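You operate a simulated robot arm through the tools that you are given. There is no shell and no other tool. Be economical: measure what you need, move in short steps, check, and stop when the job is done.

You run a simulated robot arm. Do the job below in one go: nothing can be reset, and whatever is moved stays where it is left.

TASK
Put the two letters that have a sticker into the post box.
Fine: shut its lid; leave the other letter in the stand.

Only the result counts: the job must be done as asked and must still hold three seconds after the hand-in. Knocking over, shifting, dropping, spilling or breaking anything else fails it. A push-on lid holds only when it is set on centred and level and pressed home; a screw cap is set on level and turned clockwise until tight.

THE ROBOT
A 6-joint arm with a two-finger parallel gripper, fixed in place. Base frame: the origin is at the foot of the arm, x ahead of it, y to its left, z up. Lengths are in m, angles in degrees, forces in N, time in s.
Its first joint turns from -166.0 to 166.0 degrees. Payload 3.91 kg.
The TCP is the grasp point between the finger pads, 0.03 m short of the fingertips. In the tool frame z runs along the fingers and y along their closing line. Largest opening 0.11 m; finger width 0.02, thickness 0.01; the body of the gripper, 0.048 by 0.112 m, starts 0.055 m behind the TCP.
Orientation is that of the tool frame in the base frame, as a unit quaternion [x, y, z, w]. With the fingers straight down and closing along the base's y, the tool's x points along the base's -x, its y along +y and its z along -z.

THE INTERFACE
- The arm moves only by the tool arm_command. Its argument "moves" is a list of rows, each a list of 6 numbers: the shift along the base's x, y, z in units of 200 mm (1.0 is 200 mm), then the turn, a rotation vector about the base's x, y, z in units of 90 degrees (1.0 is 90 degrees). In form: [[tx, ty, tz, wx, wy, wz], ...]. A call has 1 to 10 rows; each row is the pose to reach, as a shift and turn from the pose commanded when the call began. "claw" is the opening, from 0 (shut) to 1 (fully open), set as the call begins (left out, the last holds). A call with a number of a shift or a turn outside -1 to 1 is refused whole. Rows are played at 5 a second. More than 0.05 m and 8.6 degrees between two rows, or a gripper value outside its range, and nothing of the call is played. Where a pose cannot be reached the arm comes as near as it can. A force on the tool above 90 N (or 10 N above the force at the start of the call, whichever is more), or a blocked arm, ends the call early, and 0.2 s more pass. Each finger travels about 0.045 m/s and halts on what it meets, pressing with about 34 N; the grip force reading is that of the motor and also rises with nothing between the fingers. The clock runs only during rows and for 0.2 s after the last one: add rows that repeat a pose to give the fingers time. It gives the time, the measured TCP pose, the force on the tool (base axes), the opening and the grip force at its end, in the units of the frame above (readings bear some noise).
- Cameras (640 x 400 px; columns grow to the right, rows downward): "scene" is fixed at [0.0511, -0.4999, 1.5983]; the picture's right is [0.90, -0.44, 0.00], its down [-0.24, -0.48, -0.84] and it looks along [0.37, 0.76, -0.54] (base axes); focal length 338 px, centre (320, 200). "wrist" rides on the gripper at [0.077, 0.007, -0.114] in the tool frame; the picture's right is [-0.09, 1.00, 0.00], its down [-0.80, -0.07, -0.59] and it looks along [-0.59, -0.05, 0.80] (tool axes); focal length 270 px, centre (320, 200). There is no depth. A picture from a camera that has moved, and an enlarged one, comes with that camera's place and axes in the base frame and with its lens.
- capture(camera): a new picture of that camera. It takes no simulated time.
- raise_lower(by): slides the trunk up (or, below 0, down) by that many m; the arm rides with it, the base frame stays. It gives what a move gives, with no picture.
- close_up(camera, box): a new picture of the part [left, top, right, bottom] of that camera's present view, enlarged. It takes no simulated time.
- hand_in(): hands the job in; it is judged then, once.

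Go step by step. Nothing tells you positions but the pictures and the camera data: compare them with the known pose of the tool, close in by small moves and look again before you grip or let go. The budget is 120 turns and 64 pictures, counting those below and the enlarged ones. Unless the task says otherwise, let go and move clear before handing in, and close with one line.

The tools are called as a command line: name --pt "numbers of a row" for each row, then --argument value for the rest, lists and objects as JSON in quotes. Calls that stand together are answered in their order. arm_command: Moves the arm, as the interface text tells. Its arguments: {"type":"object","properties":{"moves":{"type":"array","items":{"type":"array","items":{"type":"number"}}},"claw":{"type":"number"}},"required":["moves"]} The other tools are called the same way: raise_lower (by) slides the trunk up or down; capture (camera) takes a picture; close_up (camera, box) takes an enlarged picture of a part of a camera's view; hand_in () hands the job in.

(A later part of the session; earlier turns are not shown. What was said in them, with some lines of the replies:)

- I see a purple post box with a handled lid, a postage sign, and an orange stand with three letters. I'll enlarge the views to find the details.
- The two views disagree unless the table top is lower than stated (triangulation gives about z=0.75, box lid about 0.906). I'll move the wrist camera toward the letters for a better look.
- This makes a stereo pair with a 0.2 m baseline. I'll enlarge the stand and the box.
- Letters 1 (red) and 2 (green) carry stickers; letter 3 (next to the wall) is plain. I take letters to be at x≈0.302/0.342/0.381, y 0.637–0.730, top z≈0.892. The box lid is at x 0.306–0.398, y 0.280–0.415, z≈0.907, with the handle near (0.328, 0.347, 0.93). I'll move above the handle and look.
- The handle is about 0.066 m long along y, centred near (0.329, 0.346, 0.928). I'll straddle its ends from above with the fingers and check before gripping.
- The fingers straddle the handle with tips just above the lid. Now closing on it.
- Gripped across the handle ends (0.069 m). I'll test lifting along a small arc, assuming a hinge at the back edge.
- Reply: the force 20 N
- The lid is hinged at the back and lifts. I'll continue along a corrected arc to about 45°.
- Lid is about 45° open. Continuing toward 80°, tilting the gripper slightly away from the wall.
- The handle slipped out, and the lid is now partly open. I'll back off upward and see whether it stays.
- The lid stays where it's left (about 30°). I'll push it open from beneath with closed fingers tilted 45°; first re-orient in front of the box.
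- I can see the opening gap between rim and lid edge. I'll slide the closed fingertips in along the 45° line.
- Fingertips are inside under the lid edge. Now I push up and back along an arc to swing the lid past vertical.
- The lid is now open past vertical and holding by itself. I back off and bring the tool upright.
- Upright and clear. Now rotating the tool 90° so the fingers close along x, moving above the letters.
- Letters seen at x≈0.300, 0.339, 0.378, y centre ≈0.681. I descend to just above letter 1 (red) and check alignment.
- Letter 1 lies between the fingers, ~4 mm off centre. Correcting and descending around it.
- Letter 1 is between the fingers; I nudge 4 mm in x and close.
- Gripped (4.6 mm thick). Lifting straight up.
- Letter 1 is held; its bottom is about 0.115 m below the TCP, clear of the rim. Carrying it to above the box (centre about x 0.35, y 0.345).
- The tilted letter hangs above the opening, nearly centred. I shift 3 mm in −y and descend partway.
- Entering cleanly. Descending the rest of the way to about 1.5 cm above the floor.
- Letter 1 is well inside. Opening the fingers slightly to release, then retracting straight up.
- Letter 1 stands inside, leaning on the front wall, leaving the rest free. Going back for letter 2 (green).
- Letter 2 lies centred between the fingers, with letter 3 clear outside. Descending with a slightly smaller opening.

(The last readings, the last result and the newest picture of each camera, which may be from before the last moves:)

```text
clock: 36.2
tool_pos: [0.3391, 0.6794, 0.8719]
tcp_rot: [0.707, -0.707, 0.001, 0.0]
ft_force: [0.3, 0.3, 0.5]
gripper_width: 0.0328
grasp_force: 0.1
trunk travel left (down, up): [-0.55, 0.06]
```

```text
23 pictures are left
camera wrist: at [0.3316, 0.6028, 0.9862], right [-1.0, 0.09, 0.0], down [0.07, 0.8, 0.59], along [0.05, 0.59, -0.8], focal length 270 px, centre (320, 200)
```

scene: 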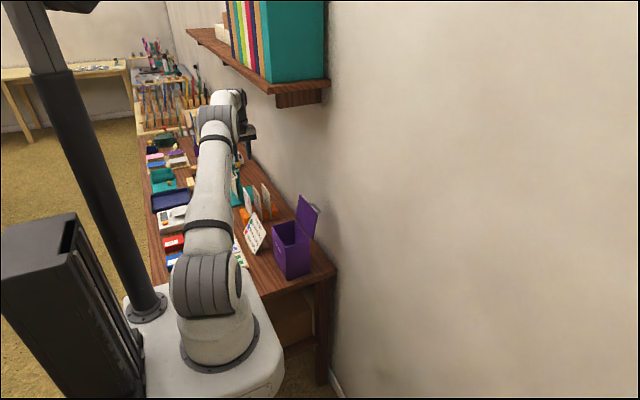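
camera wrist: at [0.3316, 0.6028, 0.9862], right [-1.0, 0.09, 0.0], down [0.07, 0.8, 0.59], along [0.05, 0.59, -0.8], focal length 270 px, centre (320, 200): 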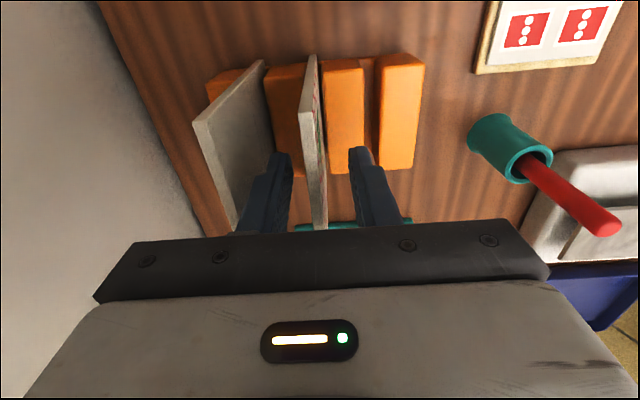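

Good; small +2.5 mm x correction, then close.

arm_command --pt "0.012 0 0 0 0 0" --pt "0.012 0 0 0 0 0" --pt "0.012 0 0 0 0 0" --pt "0.012 0 0 0 0 0" --pt "0.012 0 0 0 0 0" --claw 0

arm_command --pt "0 0 0.15 0 0 0" --pt "0 0 0.35 0 0 0" --pt "0 0 0.55 0 0 0" --pt "0 0 0.75 0 0 0" --pt "0 0 0.98 0 0 0" --pt "0 0 0.98 0 0 0"

capture --camera "wrist"

```text
clock: 37.4
tool_pos: [0.3424, 0.6783, 0.8707]
tcp_rot: [0.708, -0.707, 0.0, -0.001]
ft_force: [-1.1, -0.4, 0.4]
gripper_width: 0.0048
grasp_force: 33.7
trunk travel left (down, up): [-0.55, 0.06]
```

```text
clock: 38.8
tool_pos: [0.3408, 0.6784, 1.0663]
tcp_rot: [-0.707, 0.707, 0.0, 0.0]
ft_force: [-0.5, 0.3, -0.8]
gripper_width: 0.0049
grasp_force: 33.4
trunk travel left (down, up): [-0.55, 0.06]
```

```text
22 pictures are left
camera wrist: at [0.3341, 0.6009, 1.1821], right [-1.0, 0.09, 0.0], down [0.07, 0.8, 0.59], along [0.05, 0.59, -0.8], focal length 270 px, centre (320, 200)
```

wrist: 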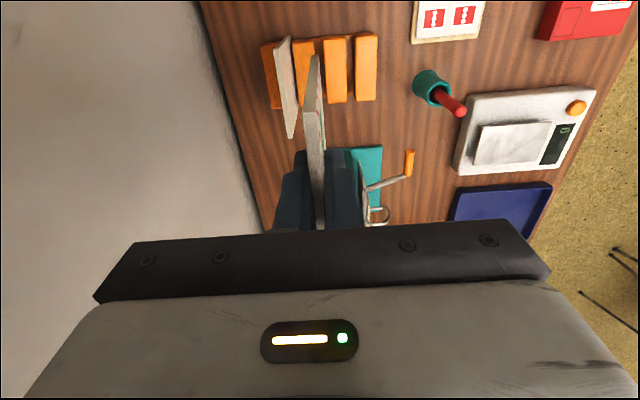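

Letter 2 is held and letter 3 still stands in its slot. Carrying to the box, slightly further back than letter 1.

arm_command --pt "0 -0.2 0 0 0 0" --pt "0 -0.4 0 0 0 0" --pt "0 -0.6 0 0 0 0" --pt "0.01 -0.8 0 0 0 0" --pt "0.02 -1.0 0 0 0 0"

arm_command --pt "0 -0.2 0 0 0 0" --pt "0 -0.4 0 0 -0.03 0" --pt "0 -0.6 0 0 -0.07 0" --pt "0 -0.68 0 0 -0.111 0" --pt "0 -0.68 0 0 -0.111 0"

capture --camera "wrist"

close_up --camera "scene" --box '[240, 130, 340, 290]'

```text
clock: 40.0
tool_pos: [0.3363, 0.4852, 1.0625]
tcp_rot: [0.709, -0.705, 0.006, 0.003]
ft_force: [-0.8, 0.1, -0.2]
gripper_width: 0.0047
grasp_force: 34.2
trunk travel left (down, up): [-0.55, 0.06]
```

```text
clock: 41.2
tool_pos: [0.3452, 0.3433, 1.0672]
tcp_rot: [0.705, -0.704, 0.062, -0.063]
ft_force: [-0.2, 1.2, -0.5]
gripper_width: 0.0048
grasp_force: 33.9
trunk travel left (down, up): [-0.55, 0.06]
```

```text
21 pictures are left
camera wrist: at [0.3174, 0.2675, 1.1783], right [-0.98, 0.09, -0.17], down [-0.03, 0.8, 0.6], along [0.19, 0.59, -0.78], focal length 270 px, centre (320, 200)
```

wrist: 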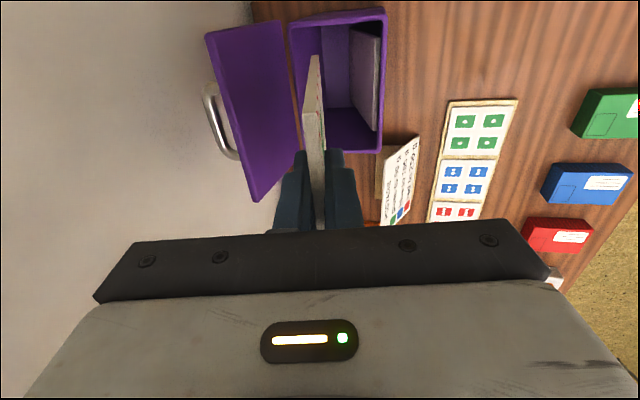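

```text
2.50 times, centred on (290, 210) of scene
camera zoom: at [0.0511, -0.4999, 1.5983], right [0.9, -0.44, 0.0], down [-0.24, -0.48, -0.84], along [0.37, 0.76, -0.54], focal length 846 px, centre (395, 175)
```

zoom: 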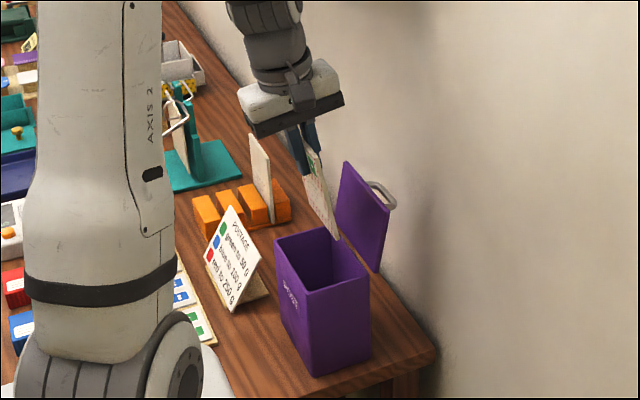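

Aligned over the free part of the box. Descending partway and checking.

arm_command --pt "0 0 -0.15 0 0 0" --pt "0 0 -0.3 0 0 0" --pt "0 0 -0.45 0 0 0" --pt "0 0 -0.6 0 0 0" --pt "0 0 -0.6 0 0 0"

capture --camera "wrist"

```text
clock: 42.4
tool_pos: [0.345, 0.3424, 0.9474]
tcp_rot: [0.704, -0.704, 0.062, -0.062]
ft_force: [-0.4, 0.1, -0.2]
gripper_width: 0.0048
grasp_force: 33.9
trunk travel left (down, up): [-0.55, 0.06]
```

```text
19 pictures are left
camera wrist: at [0.3176, 0.2667, 1.0597], right [-0.98, 0.09, -0.17], down [-0.03, 0.8, 0.6], along [0.19, 0.59, -0.78], focal length 270 px, centre (320, 200)
```

wrist: 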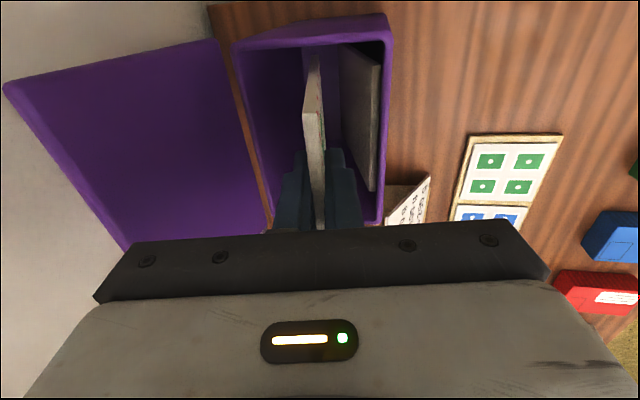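

Clear on all sides. Lowering the last 5.5 cm, releasing with a small opening, and retracting.

arm_command --pt "0 0 -0.1 0 0 0" --pt "0 0 -0.2 0 0 0" --pt "0 0 -0.28 0 0 0" --pt "0 0 -0.28 0 0 0"

arm_command --pt "0 0 0 0 0 0" --pt "0 0 0 0 0 0" --pt "0 0 0 0 0 0" --pt "0 0 0.06 0 0 0" --pt "0 0 0.15 0 0 0" --pt "0 0 0.3 0 0 0" --pt "0 0 0.5 0 0 0" --pt "0 0 0.7 0 0 0" --pt "0 0 0.9 0 0 0" --claw 0.2

capture --camera "wrist"

close_up --camera "scene" --box '[240, 160, 340, 290]'

```text
clock: 43.4
tool_pos: [0.3463, 0.3437, 0.891]
tcp_rot: [0.705, -0.704, 0.062, -0.061]
ft_force: [0.1, -0.3, -0.5]
gripper_width: 0.0048
grasp_force: 34.2
trunk travel left (down, up): [-0.55, 0.06]
```

```text
clock: 45.4
tool_pos: [0.3435, 0.3437, 1.0722]
tcp_rot: [-0.704, 0.705, -0.062, 0.061]
ft_force: [-0.2, -0.4, 0.2]
gripper_width: 0.0221
grasp_force: 0.1
trunk travel left (down, up): [-0.55, 0.06]
```

```text
18 pictures are left
camera wrist: at [0.3165, 0.2676, 1.1841], right [-0.98, 0.09, -0.17], down [-0.03, 0.8, 0.6], along [0.19, 0.59, -0.78], focal length 270 px, centre (320, 200)
```

wrist: 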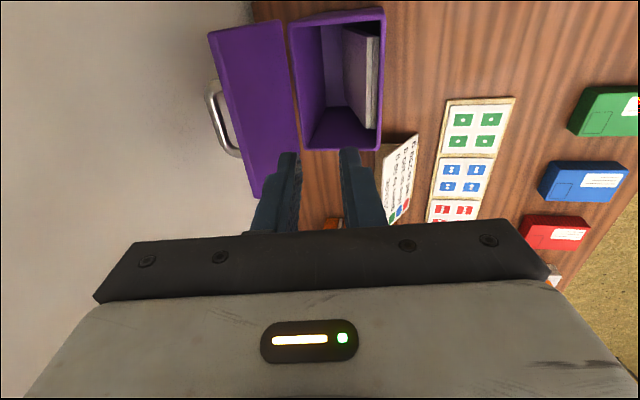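

```text
3.08 times, centred on (290, 225) of scene
camera zoom: at [0.0511, -0.4999, 1.5983], right [0.9, -0.44, 0.0], down [-0.24, -0.48, -0.84], along [0.37, 0.76, -0.54], focal length 1041 px, centre (412, 123)
```

zoom: 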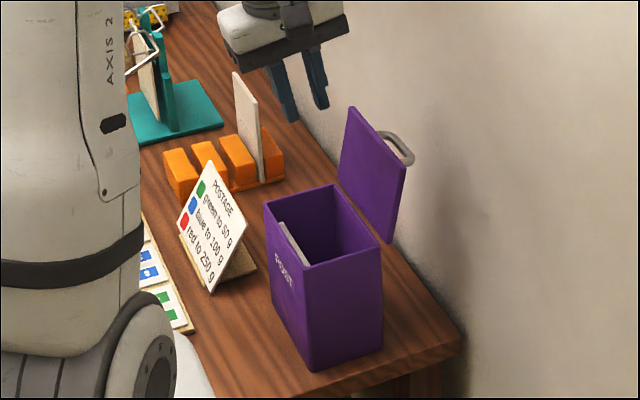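

Both letters are inside, below the rim, and the plain letter remains in the stand. Now to close the lid: I'll straddle the lid's free edge (clear of the handle, y≈0.294) and pull it forward with the outer finger.

arm_command --pt "0.1 -0.1 0 0 0 0" --pt "0.2 -0.24 0 0 0 0" --pt "0.29 -0.24 0 0 0 0" --pt "0.29 -0.24 -0.08 0 0 0" --pt "0.29 -0.24 -0.08 0 0 0" --claw 0.545

capture --camera "wrist"

close_up --camera "scene" --box '[250, 140, 350, 280]'

```text
clock: 46.6
tool_pos: [0.4016, 0.2956, 1.0558]
tcp_rot: [0.705, -0.704, 0.062, -0.061]
ft_force: [-0.4, 0.0, 0.1]
gripper_width: 0.06
grasp_force: 0.0
trunk travel left (down, up): [-0.55, 0.06]
```

```text
16 pictures are left
camera wrist: at [0.3752, 0.2197, 1.168], right [-0.98, 0.09, -0.17], down [-0.03, 0.8, 0.6], along [0.19, 0.59, -0.78], focal length 270 px, centre (320, 200)
```

wrist: 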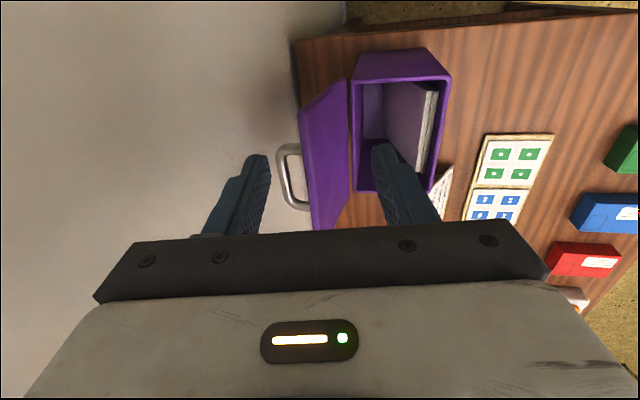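

```text
2.86 times, centred on (300, 210) of scene
camera zoom: at [0.0511, -0.4999, 1.5983], right [0.9, -0.44, 0.0], down [-0.24, -0.48, -0.84], along [0.37, 0.76, -0.54], focal length 967 px, centre (377, 171)
```

zoom: 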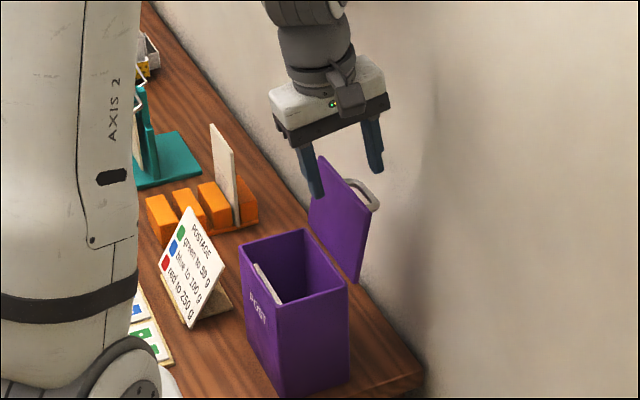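

The lid edge is between the fingers and the outer finger passes beside the handle. Descending.

arm_command --pt "0 0 -0.1 0 0 0" --pt "0 0 -0.2 0 0 0" --pt "0 0 -0.29 0 0 0" --pt "0 0 -0.29 0 0 0"

close_up --camera "scene" --box '[250, 140, 350, 280]'

```text
clock: 47.6
tool_pos: [0.4025, 0.2959, 0.9976]
tcp_rot: [0.705, -0.704, 0.061, -0.062]
ft_force: [0.1, 0.9, -0.1]
gripper_width: 0.0601
grasp_force: 0.0
trunk travel left (down, up): [-0.55, 0.06]
```

```text
2.86 times, centred on (300, 210) of scene
camera zoom: at [0.0511, -0.4999, 1.5983], right [0.9, -0.44, 0.0], down [-0.24, -0.48, -0.84], along [0.37, 0.76, -0.54], focal length 967 px, centre (377, 171)
```

zoom: 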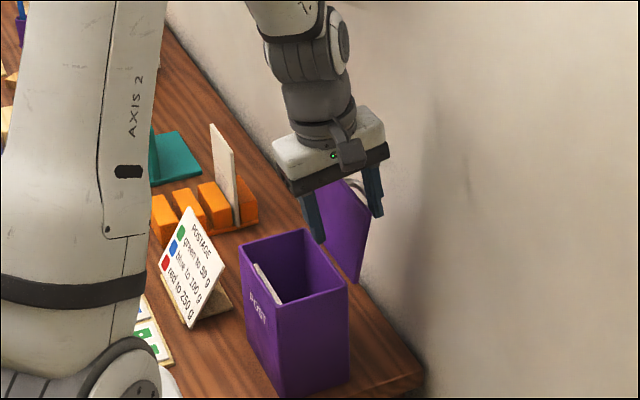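

Outer finger is behind the lid. Pulling it forward.

arm_command --pt "-0.07 0 0 0 0 0" --pt "-0.14 0 0 0 0 0" --pt "-0.21 0 0 0 0 0" --pt "-0.28 0 -0.015 0 0 0" --pt "-0.35 0 -0.03 0 0 0" --pt "-0.4 0 -0.045 0 0 0" --pt "-0.45 0 -0.063 0 0 0" --pt "-0.45 0 -0.063 0 0 0"

close_up --camera "scene" --box '[250, 140, 350, 280]'

```text
clock: 49.4
tool_pos: [0.3113, 0.2956, 0.9854]
tcp_rot: [-0.704, 0.705, -0.062, 0.061]
ft_force: [0.4, 0.6, 0.3]
gripper_width: 0.0598
grasp_force: 0.0
trunk travel left (down, up): [-0.55, 0.06]
```

```text
2.86 times, centred on (300, 210) of scene
camera zoom: at [0.0511, -0.4999, 1.5983], right [0.9, -0.44, 0.0], down [-0.24, -0.48, -0.84], along [0.37, 0.76, -0.54], focal length 967 px, centre (377, 171)
```

zoom: 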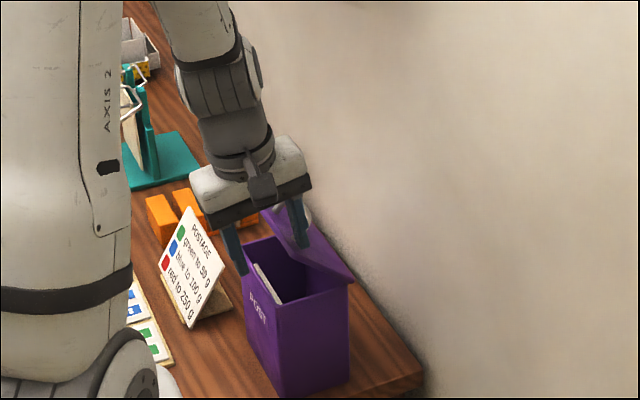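

Lid is at about 45°. Raising, closing the fingers and squaring the tool above the lid beside the handle.

arm_command --pt "0 0 0.2 0 0 0" --pt "0 0 0.4 0 0.05 0" --pt "0.06 0 0.4 0 0.111 0" --pt "0.12 0 0.4 0 0.111 0" --pt "0.12 0 0.4 0 0.111 0" --pt "0.12 0 0.3 0 0.111 0" --claw 0

capture --camera "wrist"

close_up --camera "scene" --box '[250, 140, 350, 280]'

```text
clock: 50.8
tool_pos: [0.336, 0.2945, 1.0449]
tcp_rot: [-0.707, 0.707, 0.0, -0.001]
ft_force: [-0.1, -0.7, 0.4]
gripper_width: 0.0
grasp_force: 34.1
trunk travel left (down, up): [-0.55, 0.06]
```

```text
12 pictures are left
camera wrist: at [0.3297, 0.2187, 1.1601], right [-1.0, 0.09, 0.0], down [0.07, 0.8, 0.59], along [0.05, 0.59, -0.8], focal length 270 px, centre (320, 200)
```

wrist: 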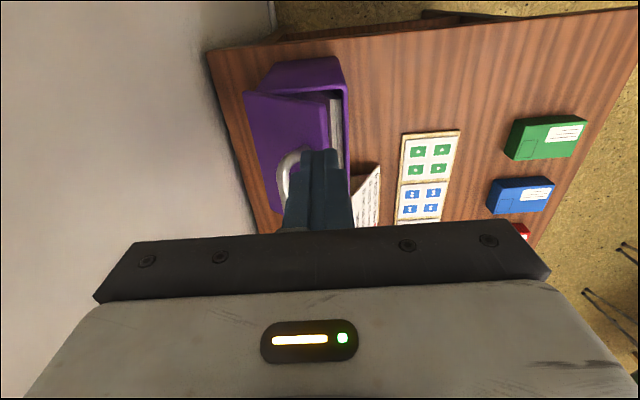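

```text
2.86 times, centred on (300, 210) of scene
camera zoom: at [0.0511, -0.4999, 1.5983], right [0.9, -0.44, 0.0], down [-0.24, -0.48, -0.84], along [0.37, 0.76, -0.54], focal length 967 px, centre (377, 171)
```

zoom: 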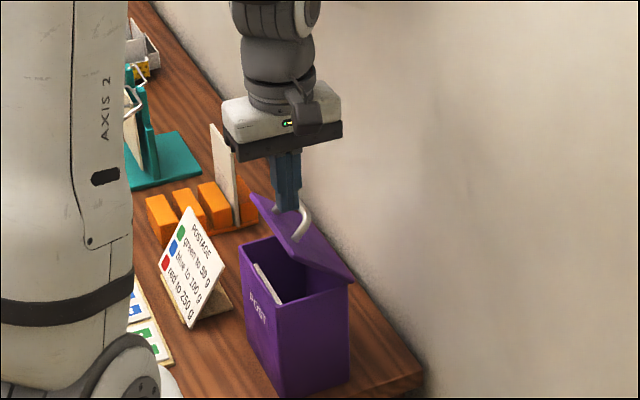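

Shifting 11 mm in x so the tips land on the lid face, then pressing it down gently.

arm_command --pt "0.055 -0.01 -0.1 0 0 0" --pt "0.055 -0.01 -0.2 0 0 0" --pt "0.055 -0.01 -0.3 0 0 0" --pt "0.055 -0.01 -0.38 0 0 0" --pt "0.055 -0.01 -0.44 0 0 0" --pt "0.055 -0.01 -0.5 0 0 0" --pt "0.055 -0.01 -0.5 0 0 0"

close_up --camera "scene" --box '[250, 160, 350, 290]'

```text
clock: 52.4
tool_pos: [0.3491, 0.2937, 0.9438]
tcp_rot: [0.707, -0.707, 0.0, 0.0]
ft_force: [-0.5, 0.2, 1.1]
gripper_width: 0.0001
grasp_force: 34.3
trunk travel left (down, up): [-0.55, 0.06]
```

```text
3.08 times, centred on (300, 225) of scene
camera zoom: at [0.0511, -0.4999, 1.5983], right [0.9, -0.44, 0.0], down [-0.24, -0.48, -0.84], along [0.37, 0.76, -0.54], focal length 1041 px, centre (382, 123)
```

zoom: 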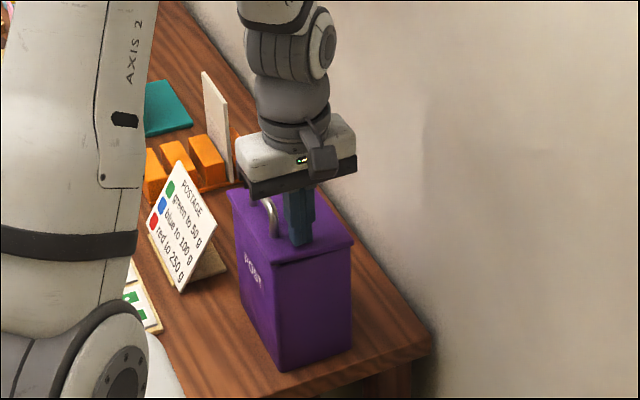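

Almost shut. Pressing the last few millimetres slowly until contact force appears.

arm_command --pt "0 0 -0.01 0 0 0" --pt "0 0 -0.02 0 0 0" --pt "0 0 -0.03 0 0 0" --pt "0 0 -0.038 0 0 0" --pt "0 0 -0.038 0 0 0"

```text
clock: 53.6
tool_pos: [0.3466, 0.2928, 0.938]
tcp_rot: [-0.707, 0.707, 0.0, 0.001]
ft_force: [0.4, 0.8, 19.1]
gripper_width: 0.0
grasp_force: 34.2
trunk travel left (down, up): [-0.55, 0.06]
```

Contact at tip z≈0.908 with 19 N, so the lid is seated at its original height. Lifting clear to inspect.

arm_command --pt "0 0 0.1 0 0 0" --pt "0 0 0.3 0 0 0" --pt "0 0 0.5 0 0 0" --pt "-0.15 0 0.7 0 0 0" --pt "-0.3 0 0.9 0 0 0" --pt "-0.3 0 0.9 0 0 0"

close_up --camera "scene" --box '[250, 190, 340, 290]'

capture --camera "wrist"

```text
clock: 55.0
tool_pos: [0.2866, 0.2942, 1.1177]
tcp_rot: [-0.707, 0.707, 0.0, 0.0]
ft_force: [0.3, -0.2, 0.3]
gripper_width: 0.0
grasp_force: 34.2
trunk travel left (down, up): [-0.55, 0.06]
```

```text
4.00 times, centred on (295, 240) of scene
camera zoom: at [0.0511, -0.4999, 1.5983], right [0.9, -0.44, 0.0], down [-0.24, -0.48, -0.84], along [0.37, 0.76, -0.54], focal length 1353 px, centre (420, 40)
```

zoom: 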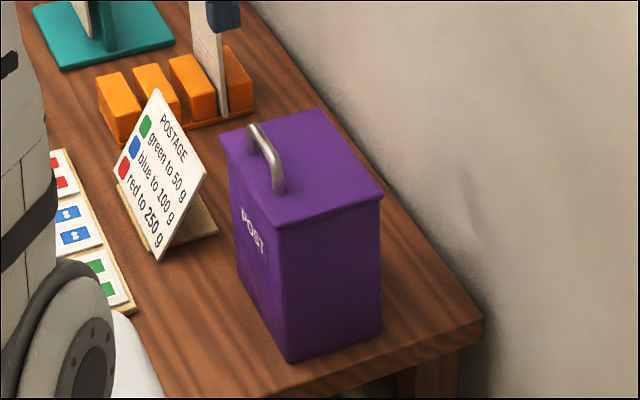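

```text
8 pictures are left
camera wrist: at [0.2792, 0.2176, 1.2324], right [-1.0, 0.09, 0.0], down [0.07, 0.8, 0.59], along [0.05, 0.59, -0.8], focal length 270 px, centre (320, 200)
```

wrist: 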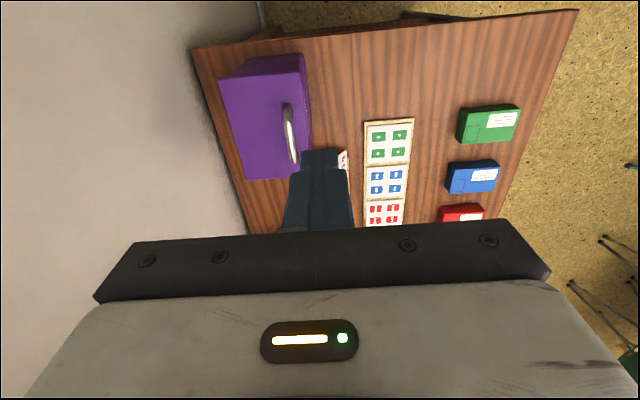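

The lid is flat and shut as it was at the start. Both stickered letters are inside, the plain one is in the stand, and the arm is clear, so I'm handing in.

hand_in

```text
The job is handed in.
```

Both stickered letters (red and green) are in the post box with its lid shut, and the plain letter is still in the stand.
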